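You operate a simulated robot arm through the tools that you are given. There is no shell and no other tool.

You are at the controls of a simulated robot arm. One attempt, no reset.

## Task
Top up the latched bottle with 2 shots of water.
Fine: lay its foil cap in the CLEAN tray meanwhile and press it back on; swing the spout back over the drip tray.

The check looks at the end state, three seconds after you hand in, the way a careful person would. Anything else that was tipped, shoved, dropped, spilled or broken makes it a failure. A push-on lid holds only when it is set on centred and level and pressed home; a screw cap is set on level and turned clockwise until tight.

## Robot
A 7-joint arm with a two-finger parallel gripper, fixed in place. Base frame: the origin is on the floor under the middle of its stand, x ahead of it, y to its left, z up; the work surface is at about z = 0.85. Units: m, degrees, N and s.
With the tool pointing down near the work surface it reaches from about 0.1 to 0.64 m from the base axis. Its first joint turns from -66.0 to 66.0 degrees. Payload 1.57 kg.
The tool frame sits at the grasp point between the pads (the TCP): z along the fingers, y along the line on which they close. The tips reach 0.03 m beyond it. Largest opening 0.08 m; finger width 0.017, thickness 0.012; the body of the gripper, 0.04 by 0.082 m, starts 0.08 m behind the TCP.
Orientation is told as [roll, pitch, yaw] about the base's x, y, z axes, in that order, counted from this pose: with the fingers straight down and closing along the base's y, the tool's x points along the base's -x, its y along +y and its z along -z.

## Interface
- The arm moves only by the tool send_rows. Its arguments are lists of equal length, an entry for each row: "slide": the shift along the base's x, y, z in m, a list of three; "rotation": the turn, a rotation vector about the base's x, y, z in degrees, a list of three; "fingers": the opening in per cent of the stroke, from 0 (shut) to 100 (fully open). In form: {"slide": [[x, y, z], ...], "rotation": [[rx, ry, rz], ...], "fingers": [fingers, ...]}. A call has 1 to 20 rows; each row is the pose to reach, as a shift and turn from the pose commanded when the call began. Each row takes 0.2 s and may step no farther than 0.05 m and 8.6 degrees from the row before; otherwise, or with a gripper value out of range, the whole call is refused. Where a pose cannot be reached the arm comes as near as it can. A force on the tool above 40 N (or 10 N above the force at the start of the call, whichever is more), or a blocked arm, ends the call early, and 0.2 s more pass. The fingers move at their own pace (about 0.072 m/s each) and stop on an object; they squeeze with about 24 N. The grip force told is the motor's: it shows also when the fingers shut on nothing. Time passes only in rows, and 0.2 s behind the last, so rows that repeat a pose let the fingers close. It gives the time, the measured TCP pose, the force on the tool (base axes), the opening and the grip force at its end, in the units of the frame above (readings bear some noise), with the torque about the TCP (base axes, N m) and any sound that the robot's microphone picked up.
- Cameras (640 x 400 px; columns grow to the right, rows downward): "scene" is fixed at [0.0665, 0.4392, 1.4283]; the picture's right is [-0.67, -0.75, 0.00], its down [-0.40, 0.36, -0.84] and it looks along [0.63, -0.56, -0.54] (base axes); focal length 269 px, centre (320, 200). "wrist" rides on the gripper at [0.072, -0.007, -0.122] in the tool frame; the picture's right is [0.09, 1.00, 0.00], its down [-0.84, 0.08, -0.54] and it looks along [-0.54, 0.05, 0.84] (tool axes); focal length 238 px, centre (320, 200). There is no depth. A picture from a camera that has moved, and an enlarged one, comes with that camera's place and axes in the base frame and with its lens.
- snapshot(camera): a new picture of that camera. No time passes.
- enlarge(camera, box): a new picture of the part [left, top, right, bottom] of that camera's present view, enlarged. No time passes.
- finish_job(): hands the job in; it is judged then, once.

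Nothing tells you positions but the pictures and the camera data. Unless the task says otherwise, let go and move clear before handing in.

The tools are called after "Request:" as name(argument=value, ...) on one line, values as JSON. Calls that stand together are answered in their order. send_rows: Moves the arm, as the interface text tells. Its arguments: {"type":"object","properties":{"slide":{"type":"array","items":{"type":"array","items":{"type":"number"}}},"rotation":{"type":"array","items":{"type":"array","items":{"type":"number"}}},"fingers":{"type":"array","items":{"type":"number"}}},"required":["slide","rotation","fingers"]} The other tools are called the same way: snapshot (camera) takes a picture; enlarge (camera, box) takes an enlarged picture of a part of a camera's view; finish_job () hands the job in.

At the start:

```text
time: 0.0
ee_pos: [0.3172, 0.011, 1.2836]
ee_rot: [-0.1, 0.1, 0.0]
ft_force: [-0.3, 0.3, 0.3]
ft_torque: [0.01, 0.01, -0.01]
width: 0.0799
grasp_force: 0.0
```

scene: 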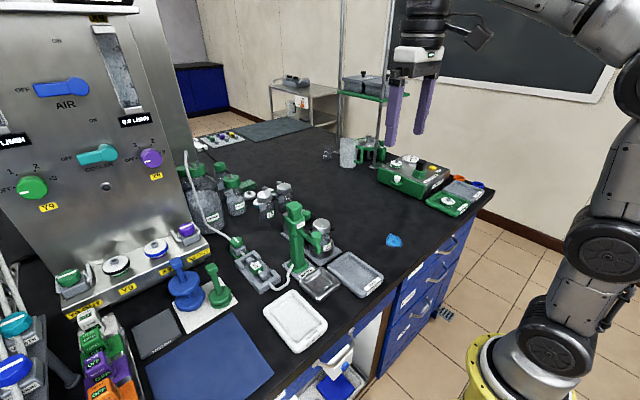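
wrist: 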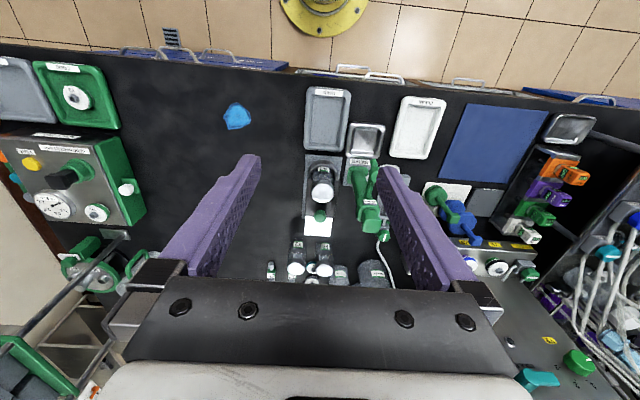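

I see a crowded bench with a dispenser (green pump head), a bottle in a latch stand, trays, and other apparatus. I'll enlarge the relevant parts to identify everything first.

Request:
enlarge(camera="scene", box=[220, 180, 400, 300])

Request:
enlarge(camera="scene", box=[240, 240, 400, 350])

Request:
enlarge(camera="wrist", box=[280, 80, 460, 200])

Request:
enlarge(camera="wrist", box=[250, 160, 400, 290])

```text
3.33 times, centred on (310, 240) of scene
camera zoom: at [0.0665, 0.4392, 1.4283], right [-0.67, -0.75, 0.0], down [-0.4, 0.36, -0.84], along [0.63, -0.56, -0.54], focal length 896 px, centre (353, 67)
```

zoom: 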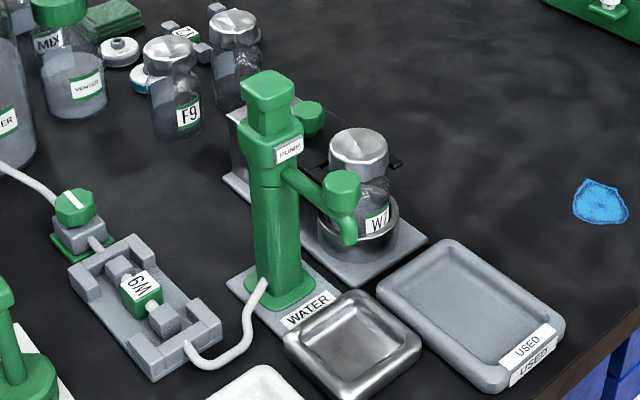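

```text
3.64 times, centred on (320, 295) of scene
camera zoom: at [0.0665, 0.4392, 1.4283], right [-0.67, -0.75, 0.0], down [-0.4, 0.36, -0.84], along [0.63, -0.56, -0.54], focal length 978 px, centre (320, -146)
```

zoom: 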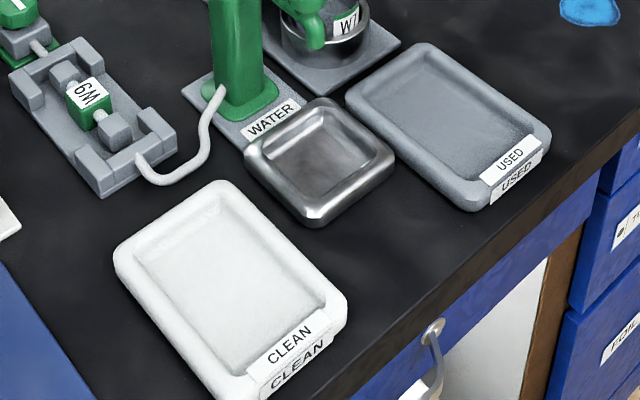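

```text
3.33 times, centred on (370, 140) of wrist
camera zoom: at [0.2463, 0.004, 1.4056], right [-0.09, 1.0, 0.0], down [0.84, 0.08, 0.54], along [0.54, 0.05, -0.84], focal length 794 px, centre (153, 400)
```

zoom: 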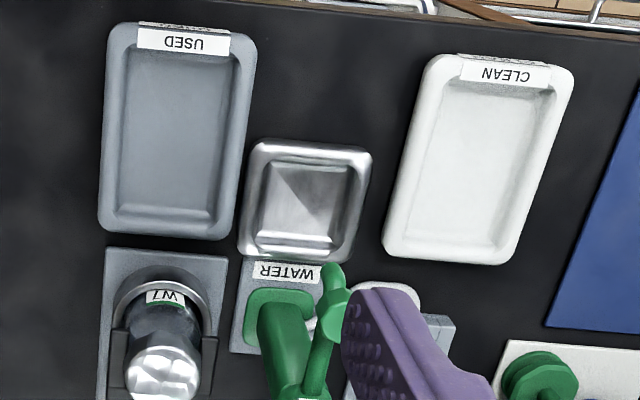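

```text
3.08 times, centred on (325, 225) of wrist
camera zoom: at [0.2463, 0.004, 1.4056], right [-0.09, 1.0, 0.0], down [0.84, 0.08, 0.54], along [0.54, 0.05, -0.84], focal length 733 px, centre (305, 123)
```

zoom: 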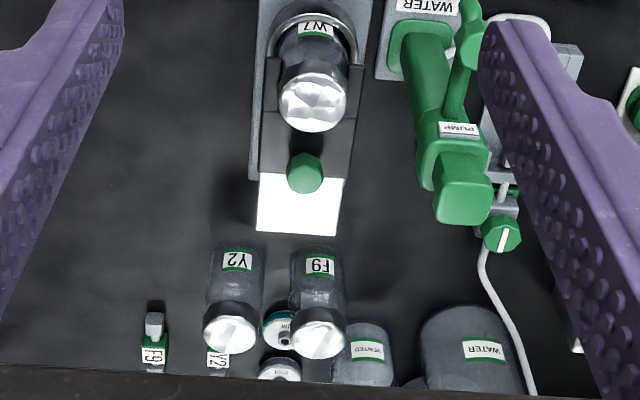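

The latched bottle looks like W7 at about (0.51, 0.04). The pump sits at about (0.49, 0.12) with its spout over the metal drip tray at (0.42, 0.13), and CLEAN is the white tray nearer the robot. I'll move the wrist camera closer for precise measurements.

Request:
send_rows(slide=[[0.015, 0.01, -0.035], [0.03, 0.02, -0.07], [0.04, 0.03, -0.1]], rotation=[[0, 0, 0], [0, 0, 0], [0, 0, 0]], fingers=[100, 100, 100])

Request:
snapshot(camera="wrist")

Request:
snapshot(camera="scene")

```text
time: 0.8
ee_pos: [0.3575, 0.0409, 1.1826]
ee_rot: [0.0, -0.1, 0.1]
ft_force: [0.9, 1.1, 0.2]
ft_torque: [0.02, -0.02, 0.01]
width: 0.0797
grasp_force: 0.1
```

```text
taken
camera wrist: at [0.2862, 0.0347, 1.305], right [-0.09, 1.0, 0.0], down [0.84, 0.08, 0.54], along [0.54, 0.05, -0.84], focal length 238 px, centre (320, 200)
```

wrist: 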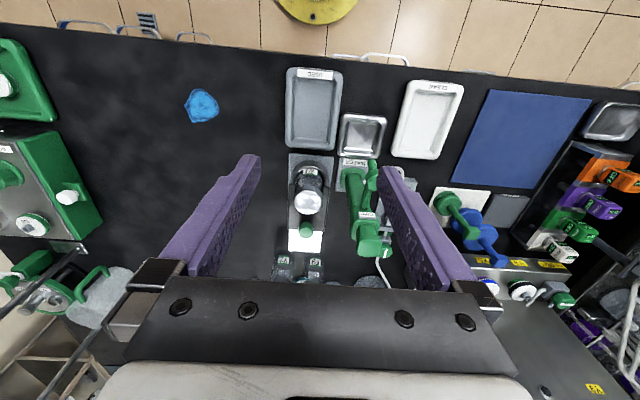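

```text
taken
```

scene: 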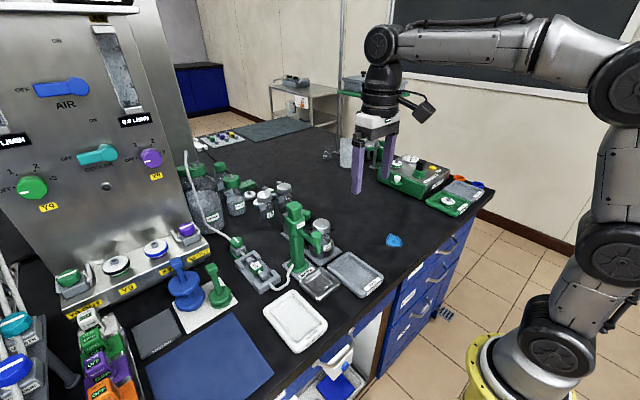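

Request:
enlarge(camera="wrist", box=[270, 140, 400, 221])

Request:
enlarge(camera="wrist", box=[260, 195, 410, 289])

Request:
enlarge(camera="scene", box=[270, 190, 350, 240])

Request:
enlarge(camera="scene", box=[270, 230, 350, 280])

Request:
enlarge(camera="scene", box=[220, 225, 300, 300])

```text
4.92 times, centred on (335, 180) of wrist
camera zoom: at [0.2862, 0.0347, 1.305], right [-0.09, 1.0, 0.0], down [0.84, 0.08, 0.54], along [0.54, 0.05, -0.84], focal length 1173 px, centre (246, 296)
```

zoom: 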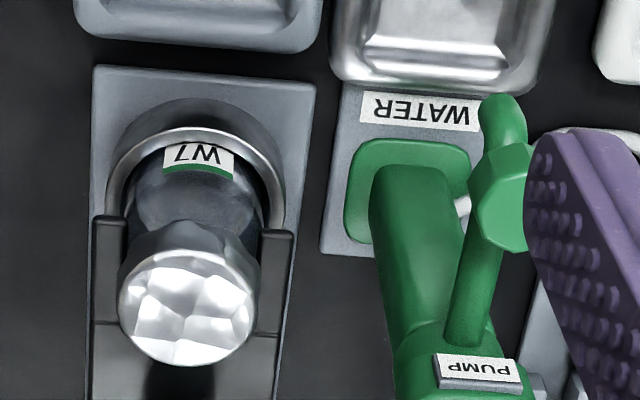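

```text
4.26 times, centred on (335, 242) of wrist
camera zoom: at [0.2862, 0.0347, 1.305], right [-0.09, 1.0, 0.0], down [0.84, 0.08, 0.54], along [0.54, 0.05, -0.84], focal length 1014 px, centre (256, 21)
```

zoom: 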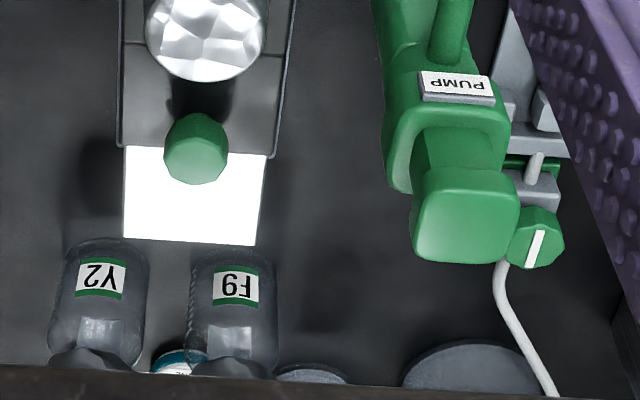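

```text
8.00 times, centred on (310, 215) of scene
camera zoom: at [0.0665, 0.4392, 1.4283], right [-0.67, -0.75, 0.0], down [-0.4, 0.36, -0.84], along [0.63, -0.56, -0.54], focal length 2151 px, centre (400, 80)
```

zoom: 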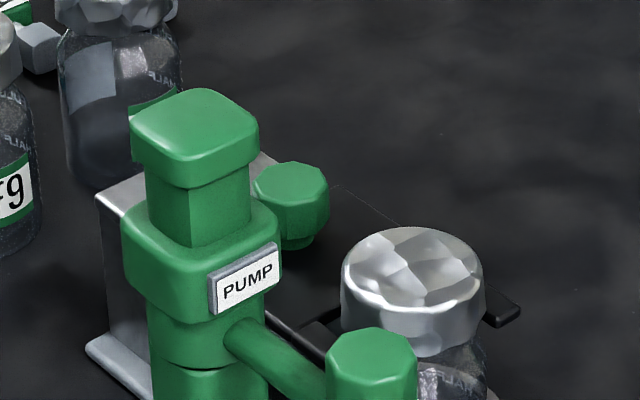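

```text
8.00 times, centred on (310, 255) of scene
camera zoom: at [0.0665, 0.4392, 1.4283], right [-0.67, -0.75, 0.0], down [-0.4, 0.36, -0.84], along [0.63, -0.56, -0.54], focal length 2151 px, centre (400, -240)
```

zoom: 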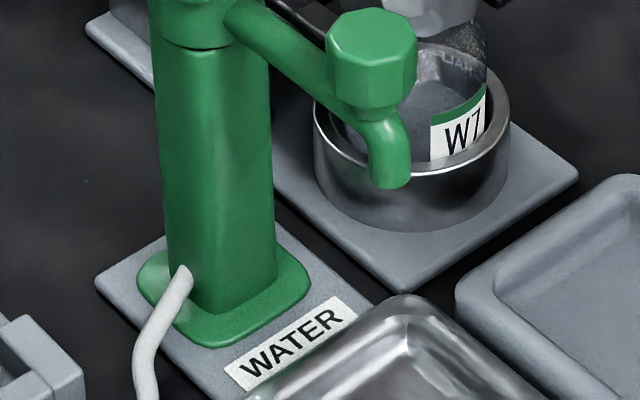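

```text
5.33 times, centred on (260, 262) of scene
camera zoom: at [0.0665, 0.4392, 1.4283], right [-0.67, -0.75, 0.0], down [-0.4, 0.36, -0.84], along [0.63, -0.56, -0.54], focal length 1434 px, centre (640, -133)
```

zoom: 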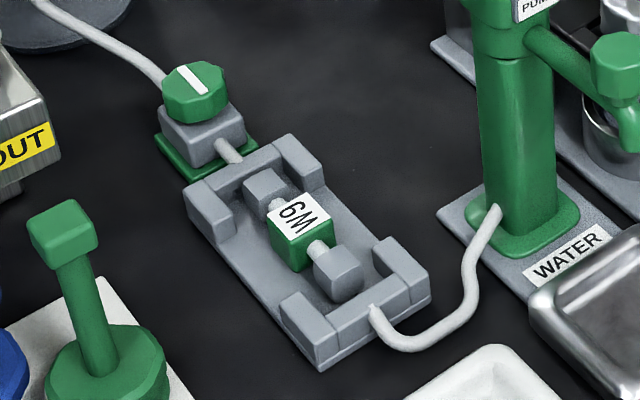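

The geometry so far: cap top at about (0.514, 0.035, 0.960), about 50 mm wide; pump head top at about (0.514, 0.126, 1.061); spout knob at about (0.438, 0.121, 1.018). I'll tilt the wrist to look at the bottle from the side and see the neck and latch before touching anything.

Request:
send_rows(slide=[[0.0, 0, -0.03], [0.0, 0, -0.06], [0.0, 0, -0.09], [0.0, 0, -0.12], [0.0, 0, -0.15]], rotation=[[0, -8, 0], [0, -16, 0], [0, -24, 0], [0, -32, 0], [0, -40, 0]], fingers=[100, 100, 100, 100, 100])

Request:
snapshot(camera="wrist")

Request:
enlarge(camera="wrist", box=[240, 120, 400, 220])

```text
time: 2.0
ee_pos: [0.3546, 0.0404, 1.0332]
ee_rot: [0.1, -40.0, 0.0]
ft_force: [-0.1, -0.4, 0.4]
ft_torque: [-0.01, 0.03, -0.03]
width: 0.0797
grasp_force: 0.0
```

```text
taken
camera wrist: at [0.2235, 0.0329, 1.0808], right [-0.07, 1.0, -0.06], down [0.29, 0.08, 0.95], along [0.95, 0.05, -0.3], focal length 238 px, centre (320, 200)
```

wrist: 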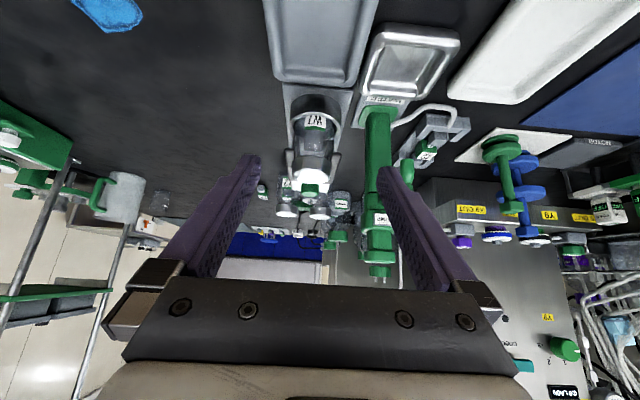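

```text
4.00 times, centred on (320, 170) of wrist
camera zoom: at [0.2235, 0.0329, 1.0808], right [-0.07, 1.0, -0.06], down [0.29, 0.08, 0.95], along [0.95, 0.05, -0.3], focal length 953 px, centre (320, 320)
```

zoom: 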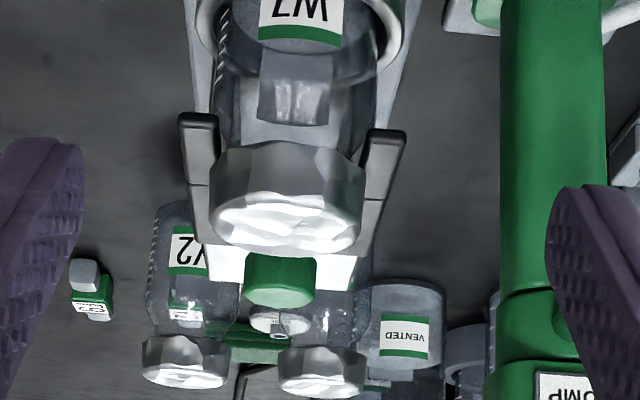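

The latch yoke arms flank the bottle near z ≈ 0.94, close under the cap skirt. I'll take a lower, nearly horizontal view to measure the skirt and yoke heights.

Request:
send_rows(slide=[[0.0, 0, -0.02], [0.0, 0, -0.04], [0.0, 0, -0.055]], rotation=[[0, -6, 0], [0, -12, 0], [0, -17, 0]], fingers=[100, 100, 100])

Request:
snapshot(camera="wrist")

Request:
enlarge(camera="wrist", box=[240, 140, 400, 240])

```text
time: 2.8
ee_pos: [0.3568, 0.0389, 0.9813]
ee_rot: [-0.4, -55.8, 0.1]
ft_force: [-0.9, 0.1, 0.6]
ft_torque: [0.01, 0.0, -0.01]
width: 0.08
grasp_force: 0.0
out of reach, approached as far as the arm can: row 3
```

```text
taken
camera wrist: at [0.2174, 0.0334, 0.9913], right [-0.05, 1.0, -0.08], down [0.02, 0.08, 1.0], along [1.0, 0.04, -0.03], focal length 238 px, centre (320, 200)
```

wrist: 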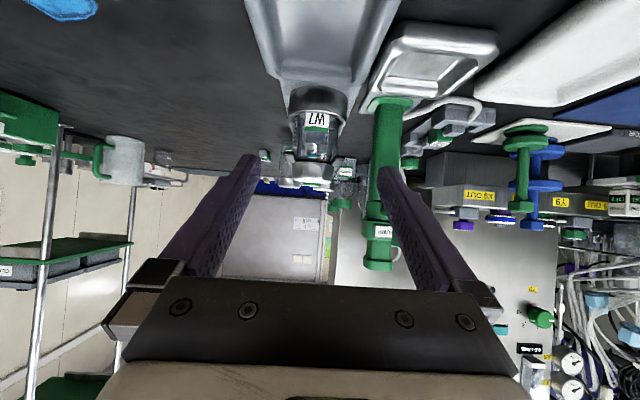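

```text
4.00 times, centred on (320, 190) of wrist
camera zoom: at [0.2174, 0.0334, 0.9913], right [-0.05, 1.0, -0.08], down [0.02, 0.08, 1.0], along [1.0, 0.04, -0.03], focal length 953 px, centre (320, 240)
```

zoom: 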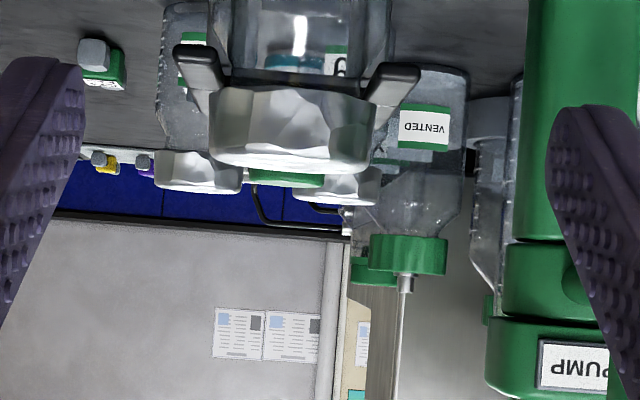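

The cap skirt runs from about z 0.940 to 0.961, with the yoke tops right below it, so I'll grip only the upper skirt with the fingertips. Next I'll return to vertical and look at the CLEAN tray.

Request:
send_rows(slide=[[-0.02, 0.0, 0.03], [-0.04, 0.0, 0.06], [-0.06, 0.02, 0.08], [-0.08, 0.06, 0.09], [-0.085, 0.1, 0.09], [-0.085, 0.145, 0.085], [-0.085, 0.19, 0.08]], rotation=[[0, 8, 0], [0, 16, 0], [0, 24, 0], [0, 32, 0], [0, 40, 0], [0, 48, 0], [0, 55.8, 0]], fingers=[100, 100, 100, 100, 100, 100, 100])

Request:
snapshot(camera="wrist")

Request:
snapshot(camera="scene")

```text
time: 4.4
ee_pos: [0.2727, 0.2306, 1.0585]
ee_rot: [0.0, -1.1, 0.0]
ft_force: [0.3, -0.2, 0.0]
ft_torque: [-0.02, -0.02, -0.01]
width: 0.0799
grasp_force: 0.1
```

```text
taken
camera wrist: at [0.2004, 0.224, 1.1807], right [-0.09, 1.0, 0.0], down [0.83, 0.08, 0.56], along [0.56, 0.05, -0.83], focal length 238 px, centre (320, 200)
```

wrist: 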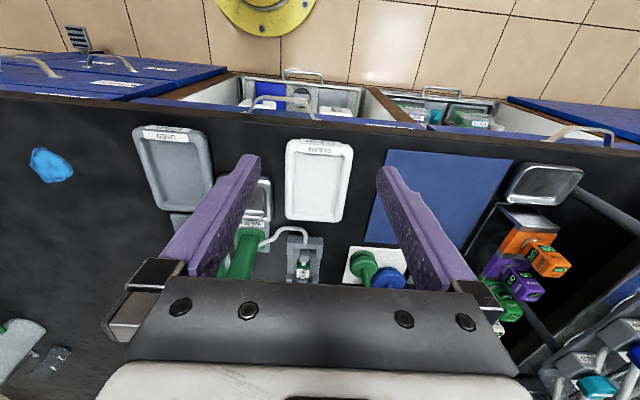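

```text
taken
```

scene: 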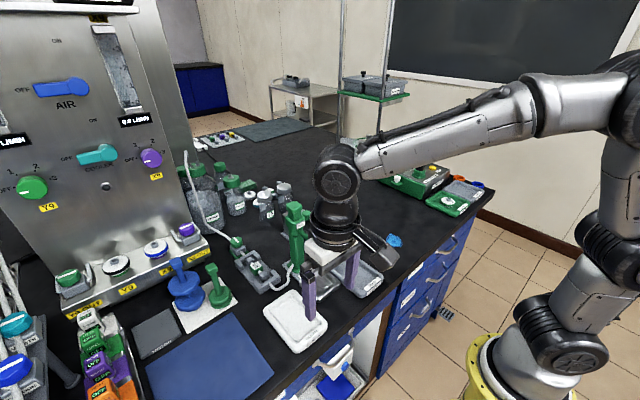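

Request:
enlarge(camera="wrist", box=[260, 130, 380, 230])

Request:
enlarge(camera="wrist", box=[220, 200, 380, 290])

Request:
enlarge(camera="scene", box=[180, 145, 280, 225])

Request:
enlarge(camera="scene", box=[225, 228, 285, 298])

```text
4.00 times, centred on (320, 180) of wrist
camera zoom: at [0.2004, 0.224, 1.1807], right [-0.09, 1.0, 0.0], down [0.83, 0.08, 0.56], along [0.56, 0.05, -0.83], focal length 953 px, centre (320, 280)
```

zoom: 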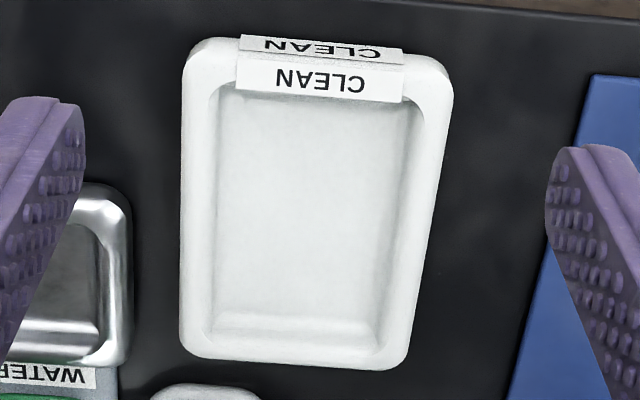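

```text
4.00 times, centred on (300, 245) of wrist
camera zoom: at [0.2004, 0.224, 1.1807], right [-0.09, 1.0, 0.0], down [0.83, 0.08, 0.56], along [0.56, 0.05, -0.83], focal length 953 px, centre (400, 20)
```

zoom: 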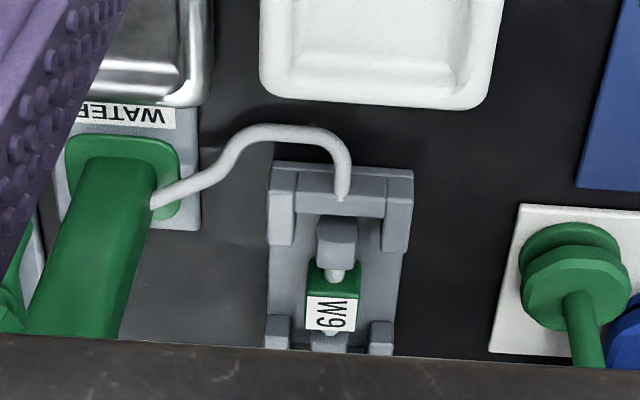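

```text
5.00 times, centred on (230, 185) of scene
camera zoom: at [0.0665, 0.4392, 1.4283], right [-0.67, -0.75, 0.0], down [-0.4, 0.36, -0.84], along [0.63, -0.56, -0.54], focal length 1344 px, centre (770, 275)
```

zoom: 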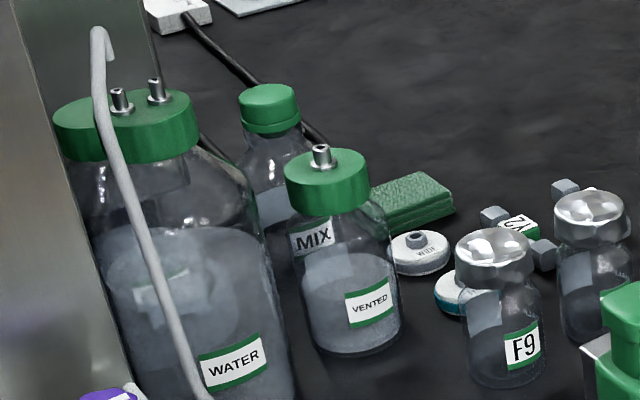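

```text
5.71 times, centred on (255, 263) of scene
camera zoom: at [0.0665, 0.4392, 1.4283], right [-0.67, -0.75, 0.0], down [-0.4, 0.36, -0.84], along [0.63, -0.56, -0.54], focal length 1536 px, centre (691, -160)
```

zoom: 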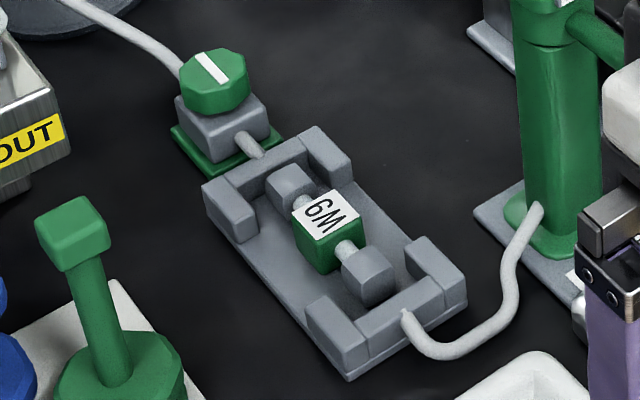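

The CLEAN tray interior spans roughly x 0.34–0.447 and y 0.20–0.272, so I'll lay the cap there with the fingers along x. The water line's valve mark runs along the tube, so I take it as open. Now I'll go above the bottle cap for a precise look.

Request:
send_rows(slide=[[0, 0, 0.04], [0, -0.03, 0.075], [0.033, -0.058, 0.075], [0.066, -0.086, 0.075], [0.099, -0.114, 0.075], [0.132, -0.142, 0.075], [0.165, -0.17, 0.075], [0.19, -0.196, 0.075]], rotation=[[0, 1.1, 0], [0, 1.1, 0], [0, 1.1, 0], [0, 1.1, 0], [0, 1.1, 0], [0, 1.1, 0], [0, 1.1, 0], [0, 1.1, 0]], fingers=[100, 100, 100, 100, 100, 100, 100, 100])

Request:
snapshot(camera="wrist")

Request:
enlarge(camera="wrist", box=[240, 100, 400, 200])

```text
time: 6.2
ee_pos: [0.4651, 0.0308, 1.1376]
ee_rot: [0.0, -0.1, 0.1]
ft_force: [-0.5, 0.8, 0.7]
ft_torque: [0.0, 0.03, -0.01]
width: 0.0801
grasp_force: 0.0
```

```text
taken
camera wrist: at [0.3937, 0.0245, 1.26], right [-0.09, 1.0, 0.0], down [0.84, 0.08, 0.54], along [0.54, 0.05, -0.84], focal length 238 px, centre (320, 200)
```

wrist: 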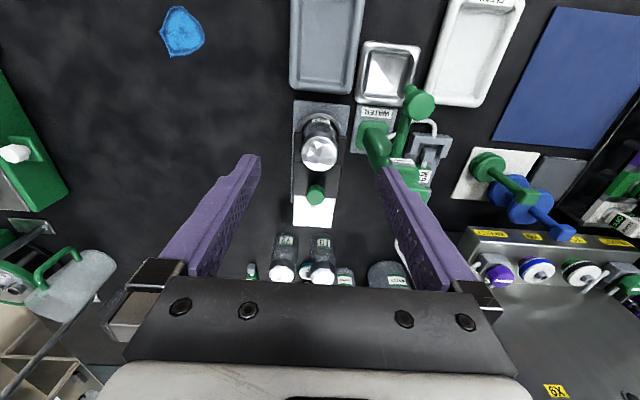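

```text
4.00 times, centred on (320, 150) of wrist
camera zoom: at [0.3937, 0.0245, 1.26], right [-0.09, 1.0, 0.0], down [0.84, 0.08, 0.54], along [0.54, 0.05, -0.84], focal length 953 px, centre (320, 400)
```

zoom: 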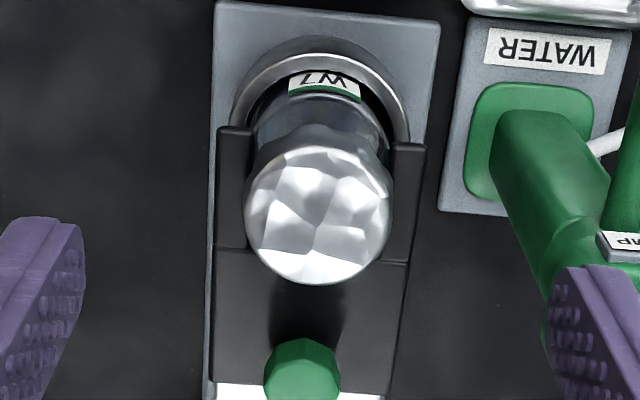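

The cap's top centre measures (0.514, 0.035), about 49 mm across, centred between the yoke arms. I'll move over it, descend partway, and check alignment.

Request:
send_rows(slide=[[0.025, 0.002, 0], [0.049, 0.004, 0], [0.049, 0.004, -0.04], [0.049, 0.004, -0.08], [0.049, 0.004, -0.12]], rotation=[[0, 0, 0], [0, 0, 0], [0, 0, 0], [0, 0, 0], [0, 0, 0]], fingers=[100, 100, 100, 100, 100])

Request:
snapshot(camera="wrist")

Request:
snapshot(camera="scene")

Request:
enlarge(camera="wrist", box=[240, 60, 400, 160])

```text
time: 7.4
ee_pos: [0.5112, 0.0365, 1.0181]
ee_rot: [0.0, -0.3, 0.0]
ft_force: [-0.2, -0.5, 0.3]
ft_torque: [0.01, -0.01, 0.01]
width: 0.08
grasp_force: 0.1
```

```text
taken
camera wrist: at [0.4396, 0.0309, 1.1403], right [-0.09, 1.0, 0.0], down [0.84, 0.08, 0.54], along [0.54, 0.05, -0.84], focal length 238 px, centre (320, 200)
```

wrist: 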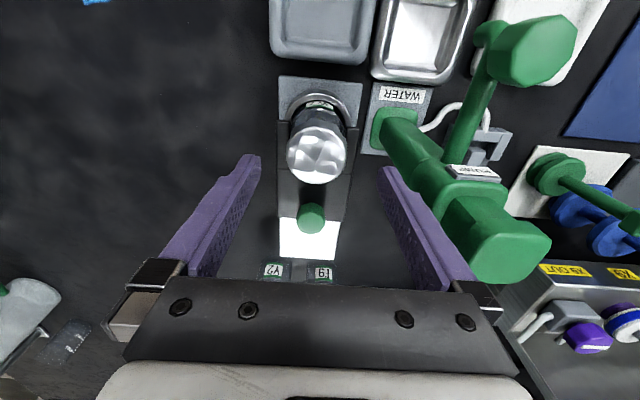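

```text
taken
```

scene: 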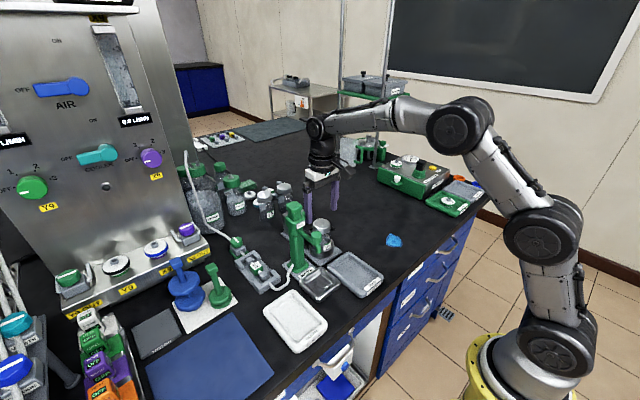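

```text
4.00 times, centred on (320, 110) of wrist
camera zoom: at [0.4396, 0.0309, 1.1403], right [-0.09, 1.0, 0.0], down [0.84, 0.08, 0.54], along [0.54, 0.05, -0.84], focal length 953 px, centre (320, 560)
```

zoom: 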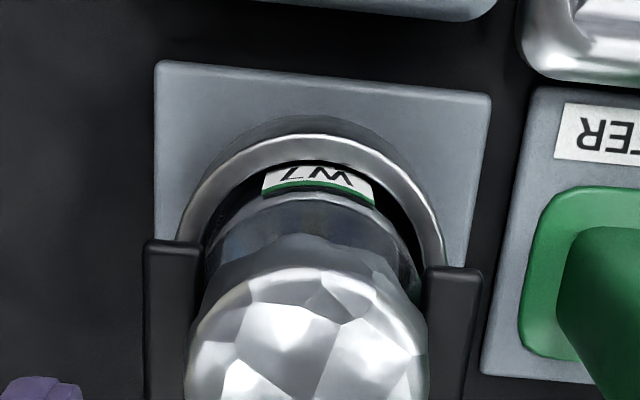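

Request:
enlarge(camera="wrist", box=[260, 110, 380, 190])

Request:
enlarge(camera="scene", box=[270, 180, 370, 260])

```text
5.00 times, centred on (320, 150) of wrist
camera zoom: at [0.4396, 0.0309, 1.1403], right [-0.09, 1.0, 0.0], down [0.84, 0.08, 0.54], along [0.54, 0.05, -0.84], focal length 1192 px, centre (320, 450)
```

zoom: 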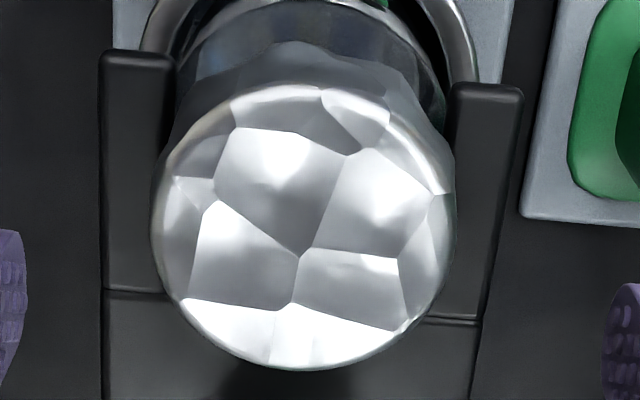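

```text
5.00 times, centred on (320, 220) of scene
camera zoom: at [0.0665, 0.4392, 1.4283], right [-0.67, -0.75, 0.0], down [-0.4, 0.36, -0.84], along [0.63, -0.56, -0.54], focal length 1344 px, centre (320, 100)
```

zoom: 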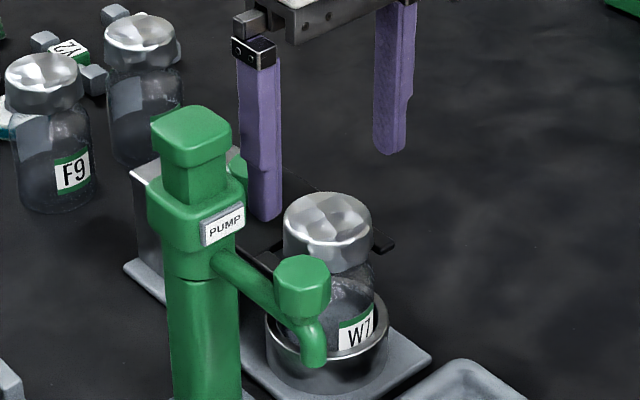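

I measure a residual offset of about (+2.5, -2.5) mm between the TCP and the cap centre. I'll correct this and descend so the tips stop at about z 0.946, just above the yoke.

Request:
send_rows(slide=[[0.0025, -0.0025, -0.01], [0.0025, -0.0025, -0.022], [0.0025, -0.0025, -0.034], [0.0025, -0.0025, -0.042], [0.0025, -0.0025, -0.042]], rotation=[[0, 0.2, 0], [0, 0.2, 0], [0, 0.2, 0], [0, 0.2, 0], [0, 0.2, 0]], fingers=[100, 100, 100, 100, 100])

Request:
enlarge(camera="wrist", box=[240, 110, 400, 210])

Request:
enlarge(camera="scene", box=[270, 180, 370, 260])

```text
time: 8.6
ee_pos: [0.5149, 0.0332, 0.9757]
ee_rot: [0.0, 0.0, 0.0]
ft_force: [-0.9, -0.9, 0.0]
ft_torque: [0.0, 0.02, 0.02]
width: 0.08
grasp_force: 0.1
```

```text
4.00 times, centred on (320, 160) of wrist
camera zoom: at [0.4431, 0.027, 1.0978], right [-0.09, 1.0, 0.0], down [0.84, 0.08, 0.54], along [0.54, 0.05, -0.84], focal length 953 px, centre (320, 360)
```

zoom: 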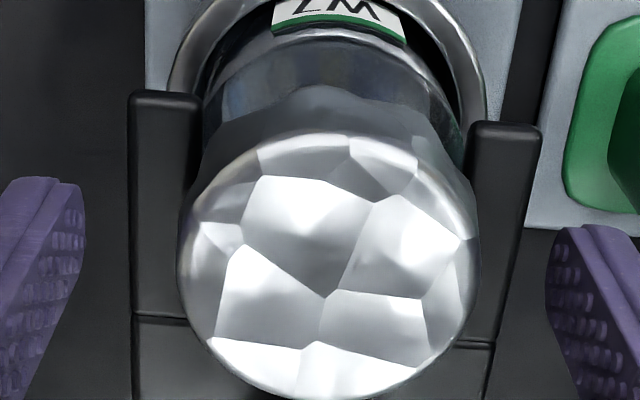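

```text
5.00 times, centred on (320, 220) of scene
camera zoom: at [0.0665, 0.4392, 1.4283], right [-0.67, -0.75, 0.0], down [-0.4, 0.36, -0.84], along [0.63, -0.56, -0.54], focal length 1344 px, centre (320, 100)
```

zoom: 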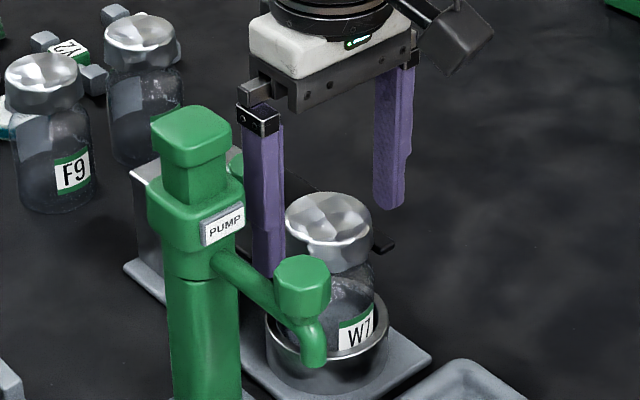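

The cap is centred between the fingers within about 1 mm. I'll now close gently to just below the cap's width and check the grip.

Request:
send_rows(slide=[[0, 0, 0], [0, 0, 0], [0, 0, 0], [0, 0, 0]], rotation=[[0, 0, 0], [0, 0, 0], [0, 0, 0], [0, 0, 0]], fingers=[75, 65, 59, 59])

Request:
enlarge(camera="wrist", box=[240, 110, 400, 210])

```text
time: 9.6
ee_pos: [0.5138, 0.0331, 0.9763]
ee_rot: [0.0, 0.1, 0.0]
ft_force: [-0.5, 0.2, 0.3]
ft_torque: [0.04, -0.01, -0.01]
width: 0.0504
grasp_force: 24.0
```

```text
4.00 times, centred on (320, 160) of wrist
camera zoom: at [0.4431, 0.0271, 1.098], right [-0.09, 1.0, 0.0], down [0.84, 0.08, 0.54], along [0.54, 0.05, -0.84], focal length 953 px, centre (320, 360)
```

zoom: 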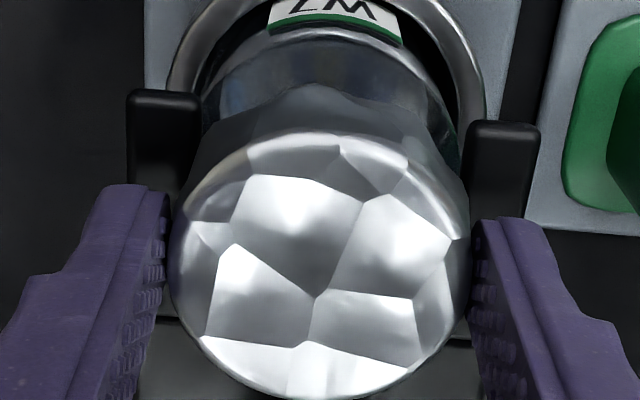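

The grip holds at 50.4 mm with 24 N and the cap is centred. I'll lift it straight up slowly and check that the bottle stays put.

Request:
send_rows(slide=[[0, 0, 0.003], [0, 0, 0.008], [0, 0, 0.015], [0, 0, 0.025], [0, 0, 0.035]], rotation=[[0, 0, 0], [0, 0, 0], [0, 0, 0], [0, 0, 0], [0, 0, 0]], fingers=[59, 59, 59, 59, 59])

Request:
snapshot(camera="wrist")

Request:
enlarge(camera="scene", box=[270, 180, 370, 260])

```text
time: 10.8
ee_pos: [0.5144, 0.0341, 1.0093]
ee_rot: [0.1, 0.1, 0.0]
ft_force: [0.2, -0.1, 0.2]
ft_torque: [0.0, -0.01, 0.01]
width: 0.0504
grasp_force: 23.8
heard: snap
```

```text
taken
camera wrist: at [0.4436, 0.0277, 1.1331], right [-0.09, 1.0, 0.0], down [0.84, 0.08, 0.54], along [0.54, 0.05, -0.84], focal length 238 px, centre (320, 200)
```

wrist: 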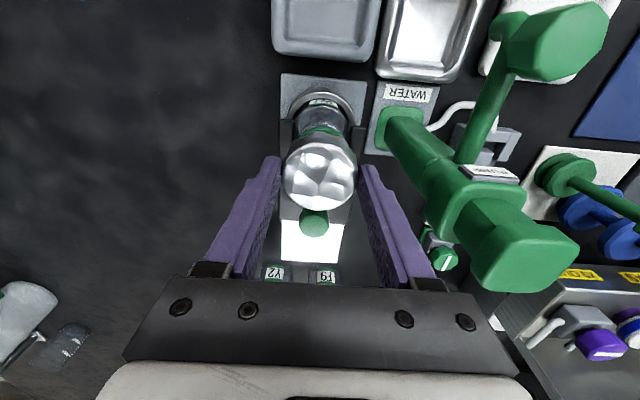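

```text
5.00 times, centred on (320, 220) of scene
camera zoom: at [0.0665, 0.4392, 1.4283], right [-0.67, -0.75, 0.0], down [-0.4, 0.36, -0.84], along [0.63, -0.56, -0.54], focal length 1344 px, centre (320, 100)
```

zoom: 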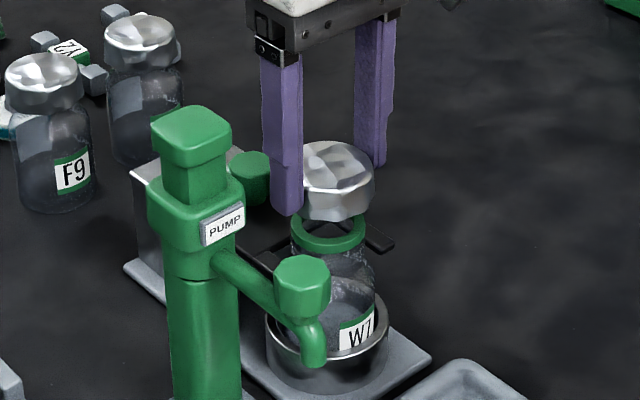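

A snap was heard and the cap is off, with the bottle still in place. I'll raise it clear of the pump and carry it to above the CLEAN tray centre (0.388, 0.236), turning the gripper -90° so the fingers lie along the tray's long side.

Request:
send_rows(slide=[[0, 0, 0.04], [0, 0, 0.08], [0, 0, 0.12], [-0.0115, 0.0184, 0.125], [-0.023, 0.0367, 0.125], [-0.0344, 0.0551, 0.125], [-0.0459, 0.0735, 0.125], [-0.0573, 0.0918, 0.125], [-0.0688, 0.1102, 0.125], [-0.0802, 0.1286, 0.125], [-0.0917, 0.1469, 0.125], [-0.1031, 0.1653, 0.125], [-0.1146, 0.1836, 0.125], [-0.126, 0.202, 0.125], [-0.126, 0.202, 0.125]], rotation=[[0, 0, 0], [0, 0, 0], [0, 0, 0], [0, 0, -8.2], [0, 0, -16.4], [0, 0, -24.6], [0, 0, -32.8], [0, 0, -41], [0, 0, -49.2], [0, 0, -57.4], [0, 0, -65.6], [0, 0, -73.8], [0, 0, -82], [0, 0, -90], [0, 0, -90]], fingers=[59, 59, 59, 59, 59, 59, 59, 59, 59, 59, 59, 59, 59, 59, 59])

Request:
snapshot(camera="wrist")

Request:
snapshot(camera="scene")

```text
time: 14.0
ee_pos: [0.3872, 0.2369, 1.133]
ee_rot: [-0.1, 0.0, -90.2]
ft_force: [0.6, -0.5, 0.0]
ft_torque: [0.01, -0.02, 0.0]
width: 0.0505
grasp_force: 24.4
```

```text
taken
camera wrist: at [0.3813, 0.309, 1.2564], right [1.0, 0.09, 0.0], down [0.08, -0.84, 0.54], along [0.05, -0.54, -0.84], focal length 238 px, centre (320, 200)
```

wrist: 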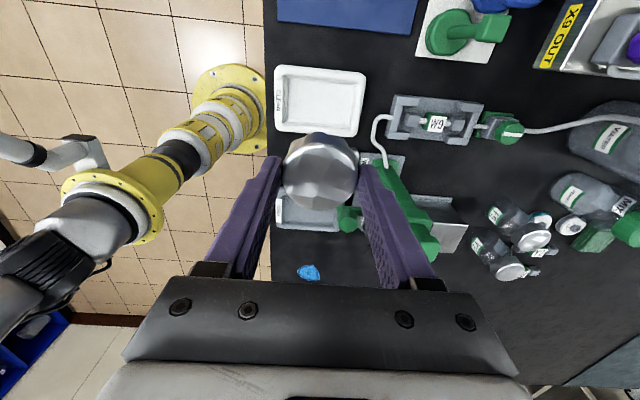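

```text
taken
```

scene: 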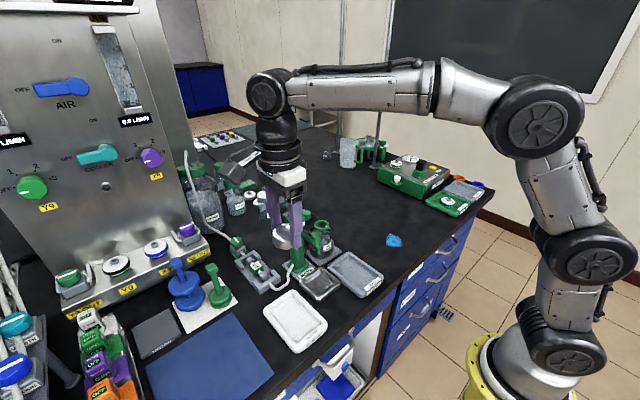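

The TCP is right above the tray centre. I'll descend to just above the tray floor.

Request:
send_rows(slide=[[0, 0, -0.04], [0, 0, -0.08], [0, 0, -0.12], [0, 0, -0.16], [0, 0, -0.19], [0, 0, -0.215], [0, 0, -0.225], [0, 0, -0.225]], rotation=[[0, 0, 0], [0, 0, 0], [0, 0, 0], [0, 0, 0], [0, 0, 0], [0, 0, 0], [0, 0, 0], [0, 0, 0]], fingers=[59, 59, 59, 59, 59, 59, 59, 59])

Request:
enlarge(camera="scene", box=[240, 250, 360, 350])

Request:
snapshot(camera="wrist")

```text
time: 15.8
ee_pos: [0.3876, 0.2367, 0.9112]
ee_rot: [0.0, 0.1, -90.1]
ft_force: [-0.1, 0.2, -1.0]
ft_torque: [0.01, 0.02, 0.03]
width: 0.0503
grasp_force: 24.6
```

```text
4.00 times, centred on (300, 300) of scene
camera zoom: at [0.0665, 0.4392, 1.4283], right [-0.67, -0.75, 0.0], down [-0.4, 0.36, -0.84], along [0.63, -0.56, -0.54], focal length 1075 px, centre (400, -200)
```

zoom: 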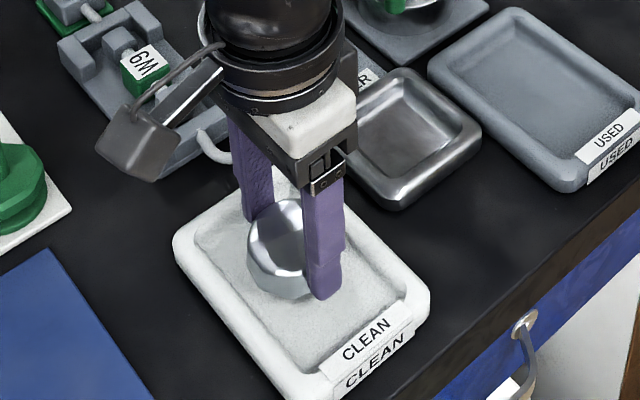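

```text
taken
camera wrist: at [0.3822, 0.3084, 1.0326], right [1.0, 0.09, 0.0], down [0.08, -0.84, 0.54], along [0.05, -0.54, -0.84], focal length 238 px, centre (320, 200)
```

wrist: 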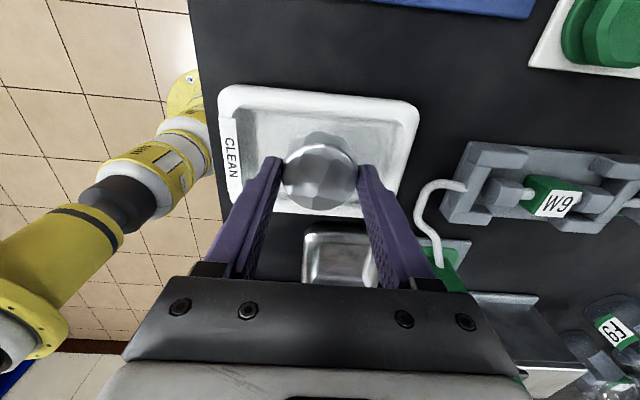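

The cap is over the middle of the tray. I'll lower in small steps until light contact.

Request:
send_rows(slide=[[0, 0, -0.005], [0, 0, -0.009], [0, 0, -0.012], [0, 0, -0.014]], rotation=[[0, 0, 0], [0, 0, 0], [0, 0, 0], [0, 0, 0]], fingers=[59, 59, 59, 59])

Request:
enlarge(camera="scene", box=[260, 270, 340, 330])

```text
time: 16.8
ee_pos: [0.3878, 0.236, 0.8952]
ee_rot: [0.0, 0.1, -90.0]
ft_force: [-0.5, 0.1, -0.1]
ft_torque: [-0.01, 0.0, -0.02]
width: 0.0504
grasp_force: 24.2
```

```text
6.67 times, centred on (300, 300) of scene
camera zoom: at [0.0665, 0.4392, 1.4283], right [-0.67, -0.75, 0.0], down [-0.4, 0.36, -0.84], along [0.63, -0.56, -0.54], focal length 1792 px, centre (453, -467)
```

zoom: 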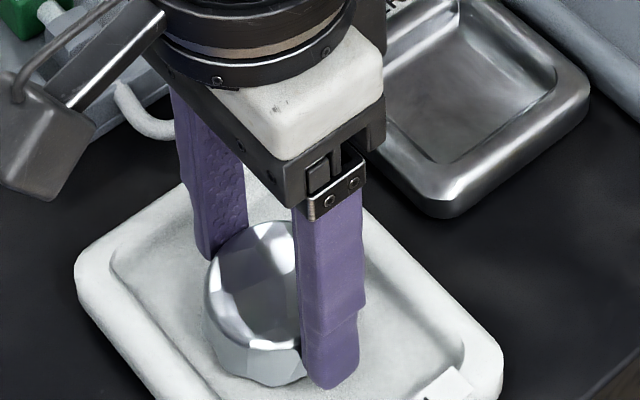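

Request:
send_rows(slide=[[0, 0, -0.002], [0, 0, -0.004], [0, 0, -0.005]], rotation=[[0, 0, 0], [0, 0, 0], [0, 0, 0]], fingers=[59, 59, 59])

Request:
enlarge(camera="scene", box=[260, 270, 340, 330])

```text
time: 17.6
ee_pos: [0.388, 0.2361, 0.891]
ee_rot: [0.1, 0.1, -89.9]
ft_force: [0.4, -0.4, 4.5]
ft_torque: [-0.09, 0.05, 0.06]
width: 0.0505
grasp_force: 23.5
```

```text
6.67 times, centred on (300, 300) of scene
camera zoom: at [0.0665, 0.4391, 1.4283], right [-0.67, -0.75, 0.0], down [-0.4, 0.36, -0.84], along [0.63, -0.56, -0.54], focal length 1792 px, centre (453, -467)
```

zoom: 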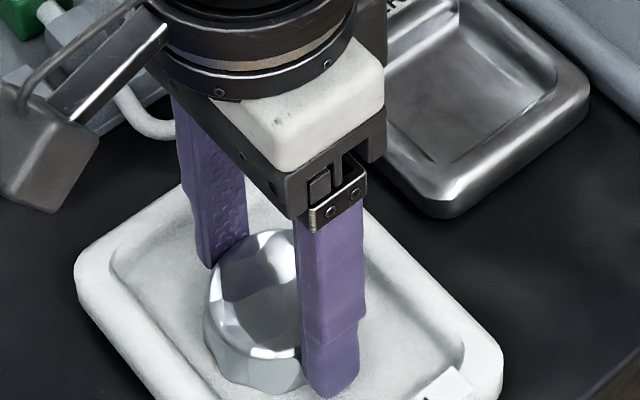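

Light contact (4.5 N) shows the cap is resting on the tray floor. I'll open modestly (staying within the tray walls), then rise.

Request:
send_rows(slide=[[0, 0, 0], [0, 0, 0], [0, 0, 0]], rotation=[[0, 0, 0], [0, 0, 0], [0, 0, 0]], fingers=[68, 76, 76])

Request:
enlarge(camera="wrist", box=[220, 60, 420, 220])

```text
time: 18.4
ee_pos: [0.388, 0.2356, 0.8909]
ee_rot: [0.0, 0.1, -89.9]
ft_force: [0.3, -1.0, 0.0]
ft_torque: [0.0, 0.01, -0.04]
width: 0.0608
grasp_force: 0.0
```

```text
2.50 times, centred on (320, 140) of wrist
camera zoom: at [0.3818, 0.3074, 1.0137], right [1.0, 0.09, 0.0], down [0.08, -0.84, 0.54], along [0.05, -0.54, -0.84], focal length 596 px, centre (320, 350)
```

zoom: 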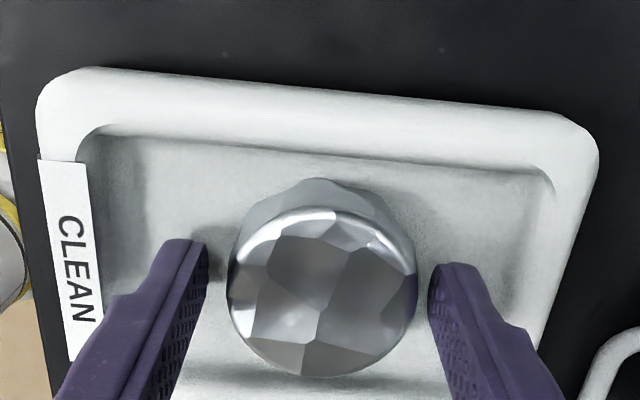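

The cap is resting level in the CLEAN tray. Now I'll rise, turn back to yaw 0, and take a look at the spout knob and pump from close range.

Request:
send_rows(slide=[[0, 0, 0.02], [0, 0, 0.06], [0, 0, 0.1], [0, 0, 0.15], [0, 0, 0.2], [0, 0, 0.24], [-0.003, -0.01, 0.24], [-0.006, -0.02, 0.24], [-0.009, -0.03, 0.24], [-0.012, -0.04, 0.24], [-0.015, -0.05, 0.24], [-0.018, -0.06, 0.24], [-0.021, -0.075, 0.24], [-0.024, -0.09, 0.24], [-0.028, -0.1, 0.24], [-0.028, -0.11, 0.24], [-0.028, -0.116, 0.24]], rotation=[[0, 0, 0], [0, 0, 0], [0, 0, 0], [0, 0, 0], [0, 0, 0], [0, 0, 0], [0, 0, 8.2], [0, 0, 16.4], [0, 0, 24.6], [0, 0, 32.8], [0, 0, 41], [0, 0, 49.2], [0, 0, 57.4], [0, 0, 65.6], [0, 0, 73.8], [0, 0, 82], [0, 0, 90]], fingers=[76, 76, 76, 76, 76, 76, 76, 76, 76, 76, 76, 76, 76, 76, 76, 76, 76])

Request:
snapshot(camera="wrist")

Request:
enlarge(camera="wrist", box=[240, 140, 400, 280])

Request:
snapshot(camera="scene")

```text
time: 22.0
ee_pos: [0.3598, 0.1204, 1.1297]
ee_rot: [0.0, 0.1, 0.1]
ft_force: [0.2, -0.3, -0.8]
ft_torque: [0.02, 0.01, 0.01]
width: 0.0606
grasp_force: 0.2
```

```text
taken
camera wrist: at [0.2896, 0.1139, 1.2534], right [-0.09, 1.0, 0.0], down [0.84, 0.08, 0.54], along [0.54, 0.05, -0.84], focal length 238 px, centre (320, 200)
```

wrist: 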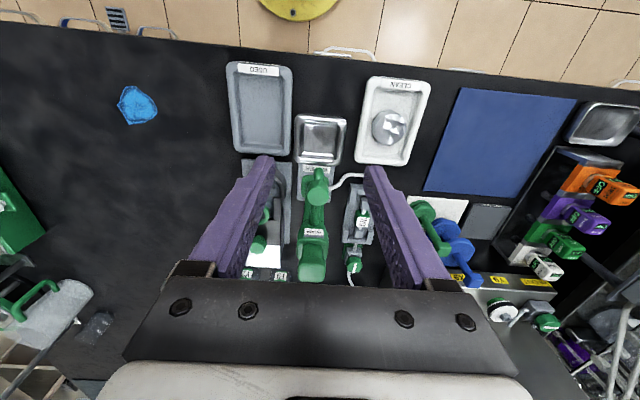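

```text
2.86 times, centred on (320, 210) of wrist
camera zoom: at [0.2896, 0.1139, 1.2534], right [-0.09, 1.0, 0.0], down [0.84, 0.08, 0.54], along [0.54, 0.05, -0.84], focal length 681 px, centre (320, 171)
```

zoom: 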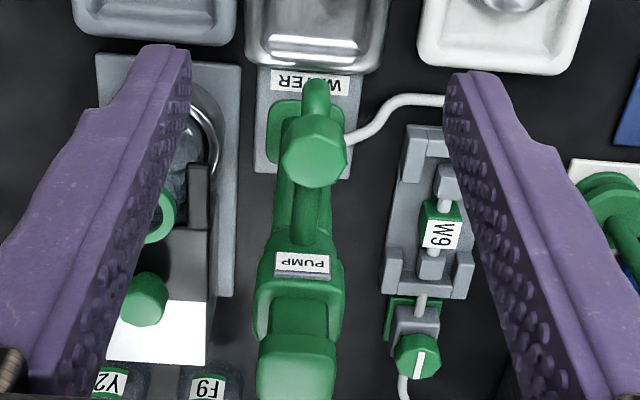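

```text
taken
```

scene: 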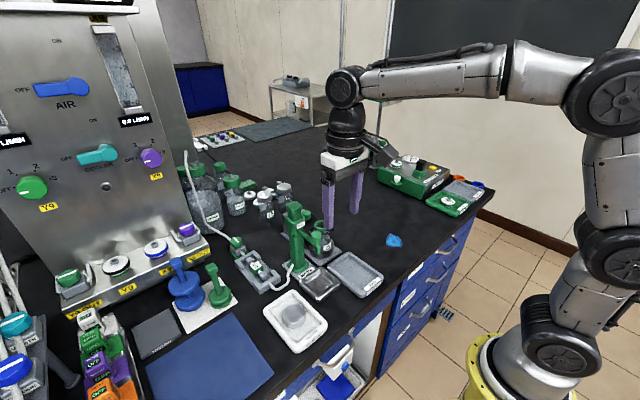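

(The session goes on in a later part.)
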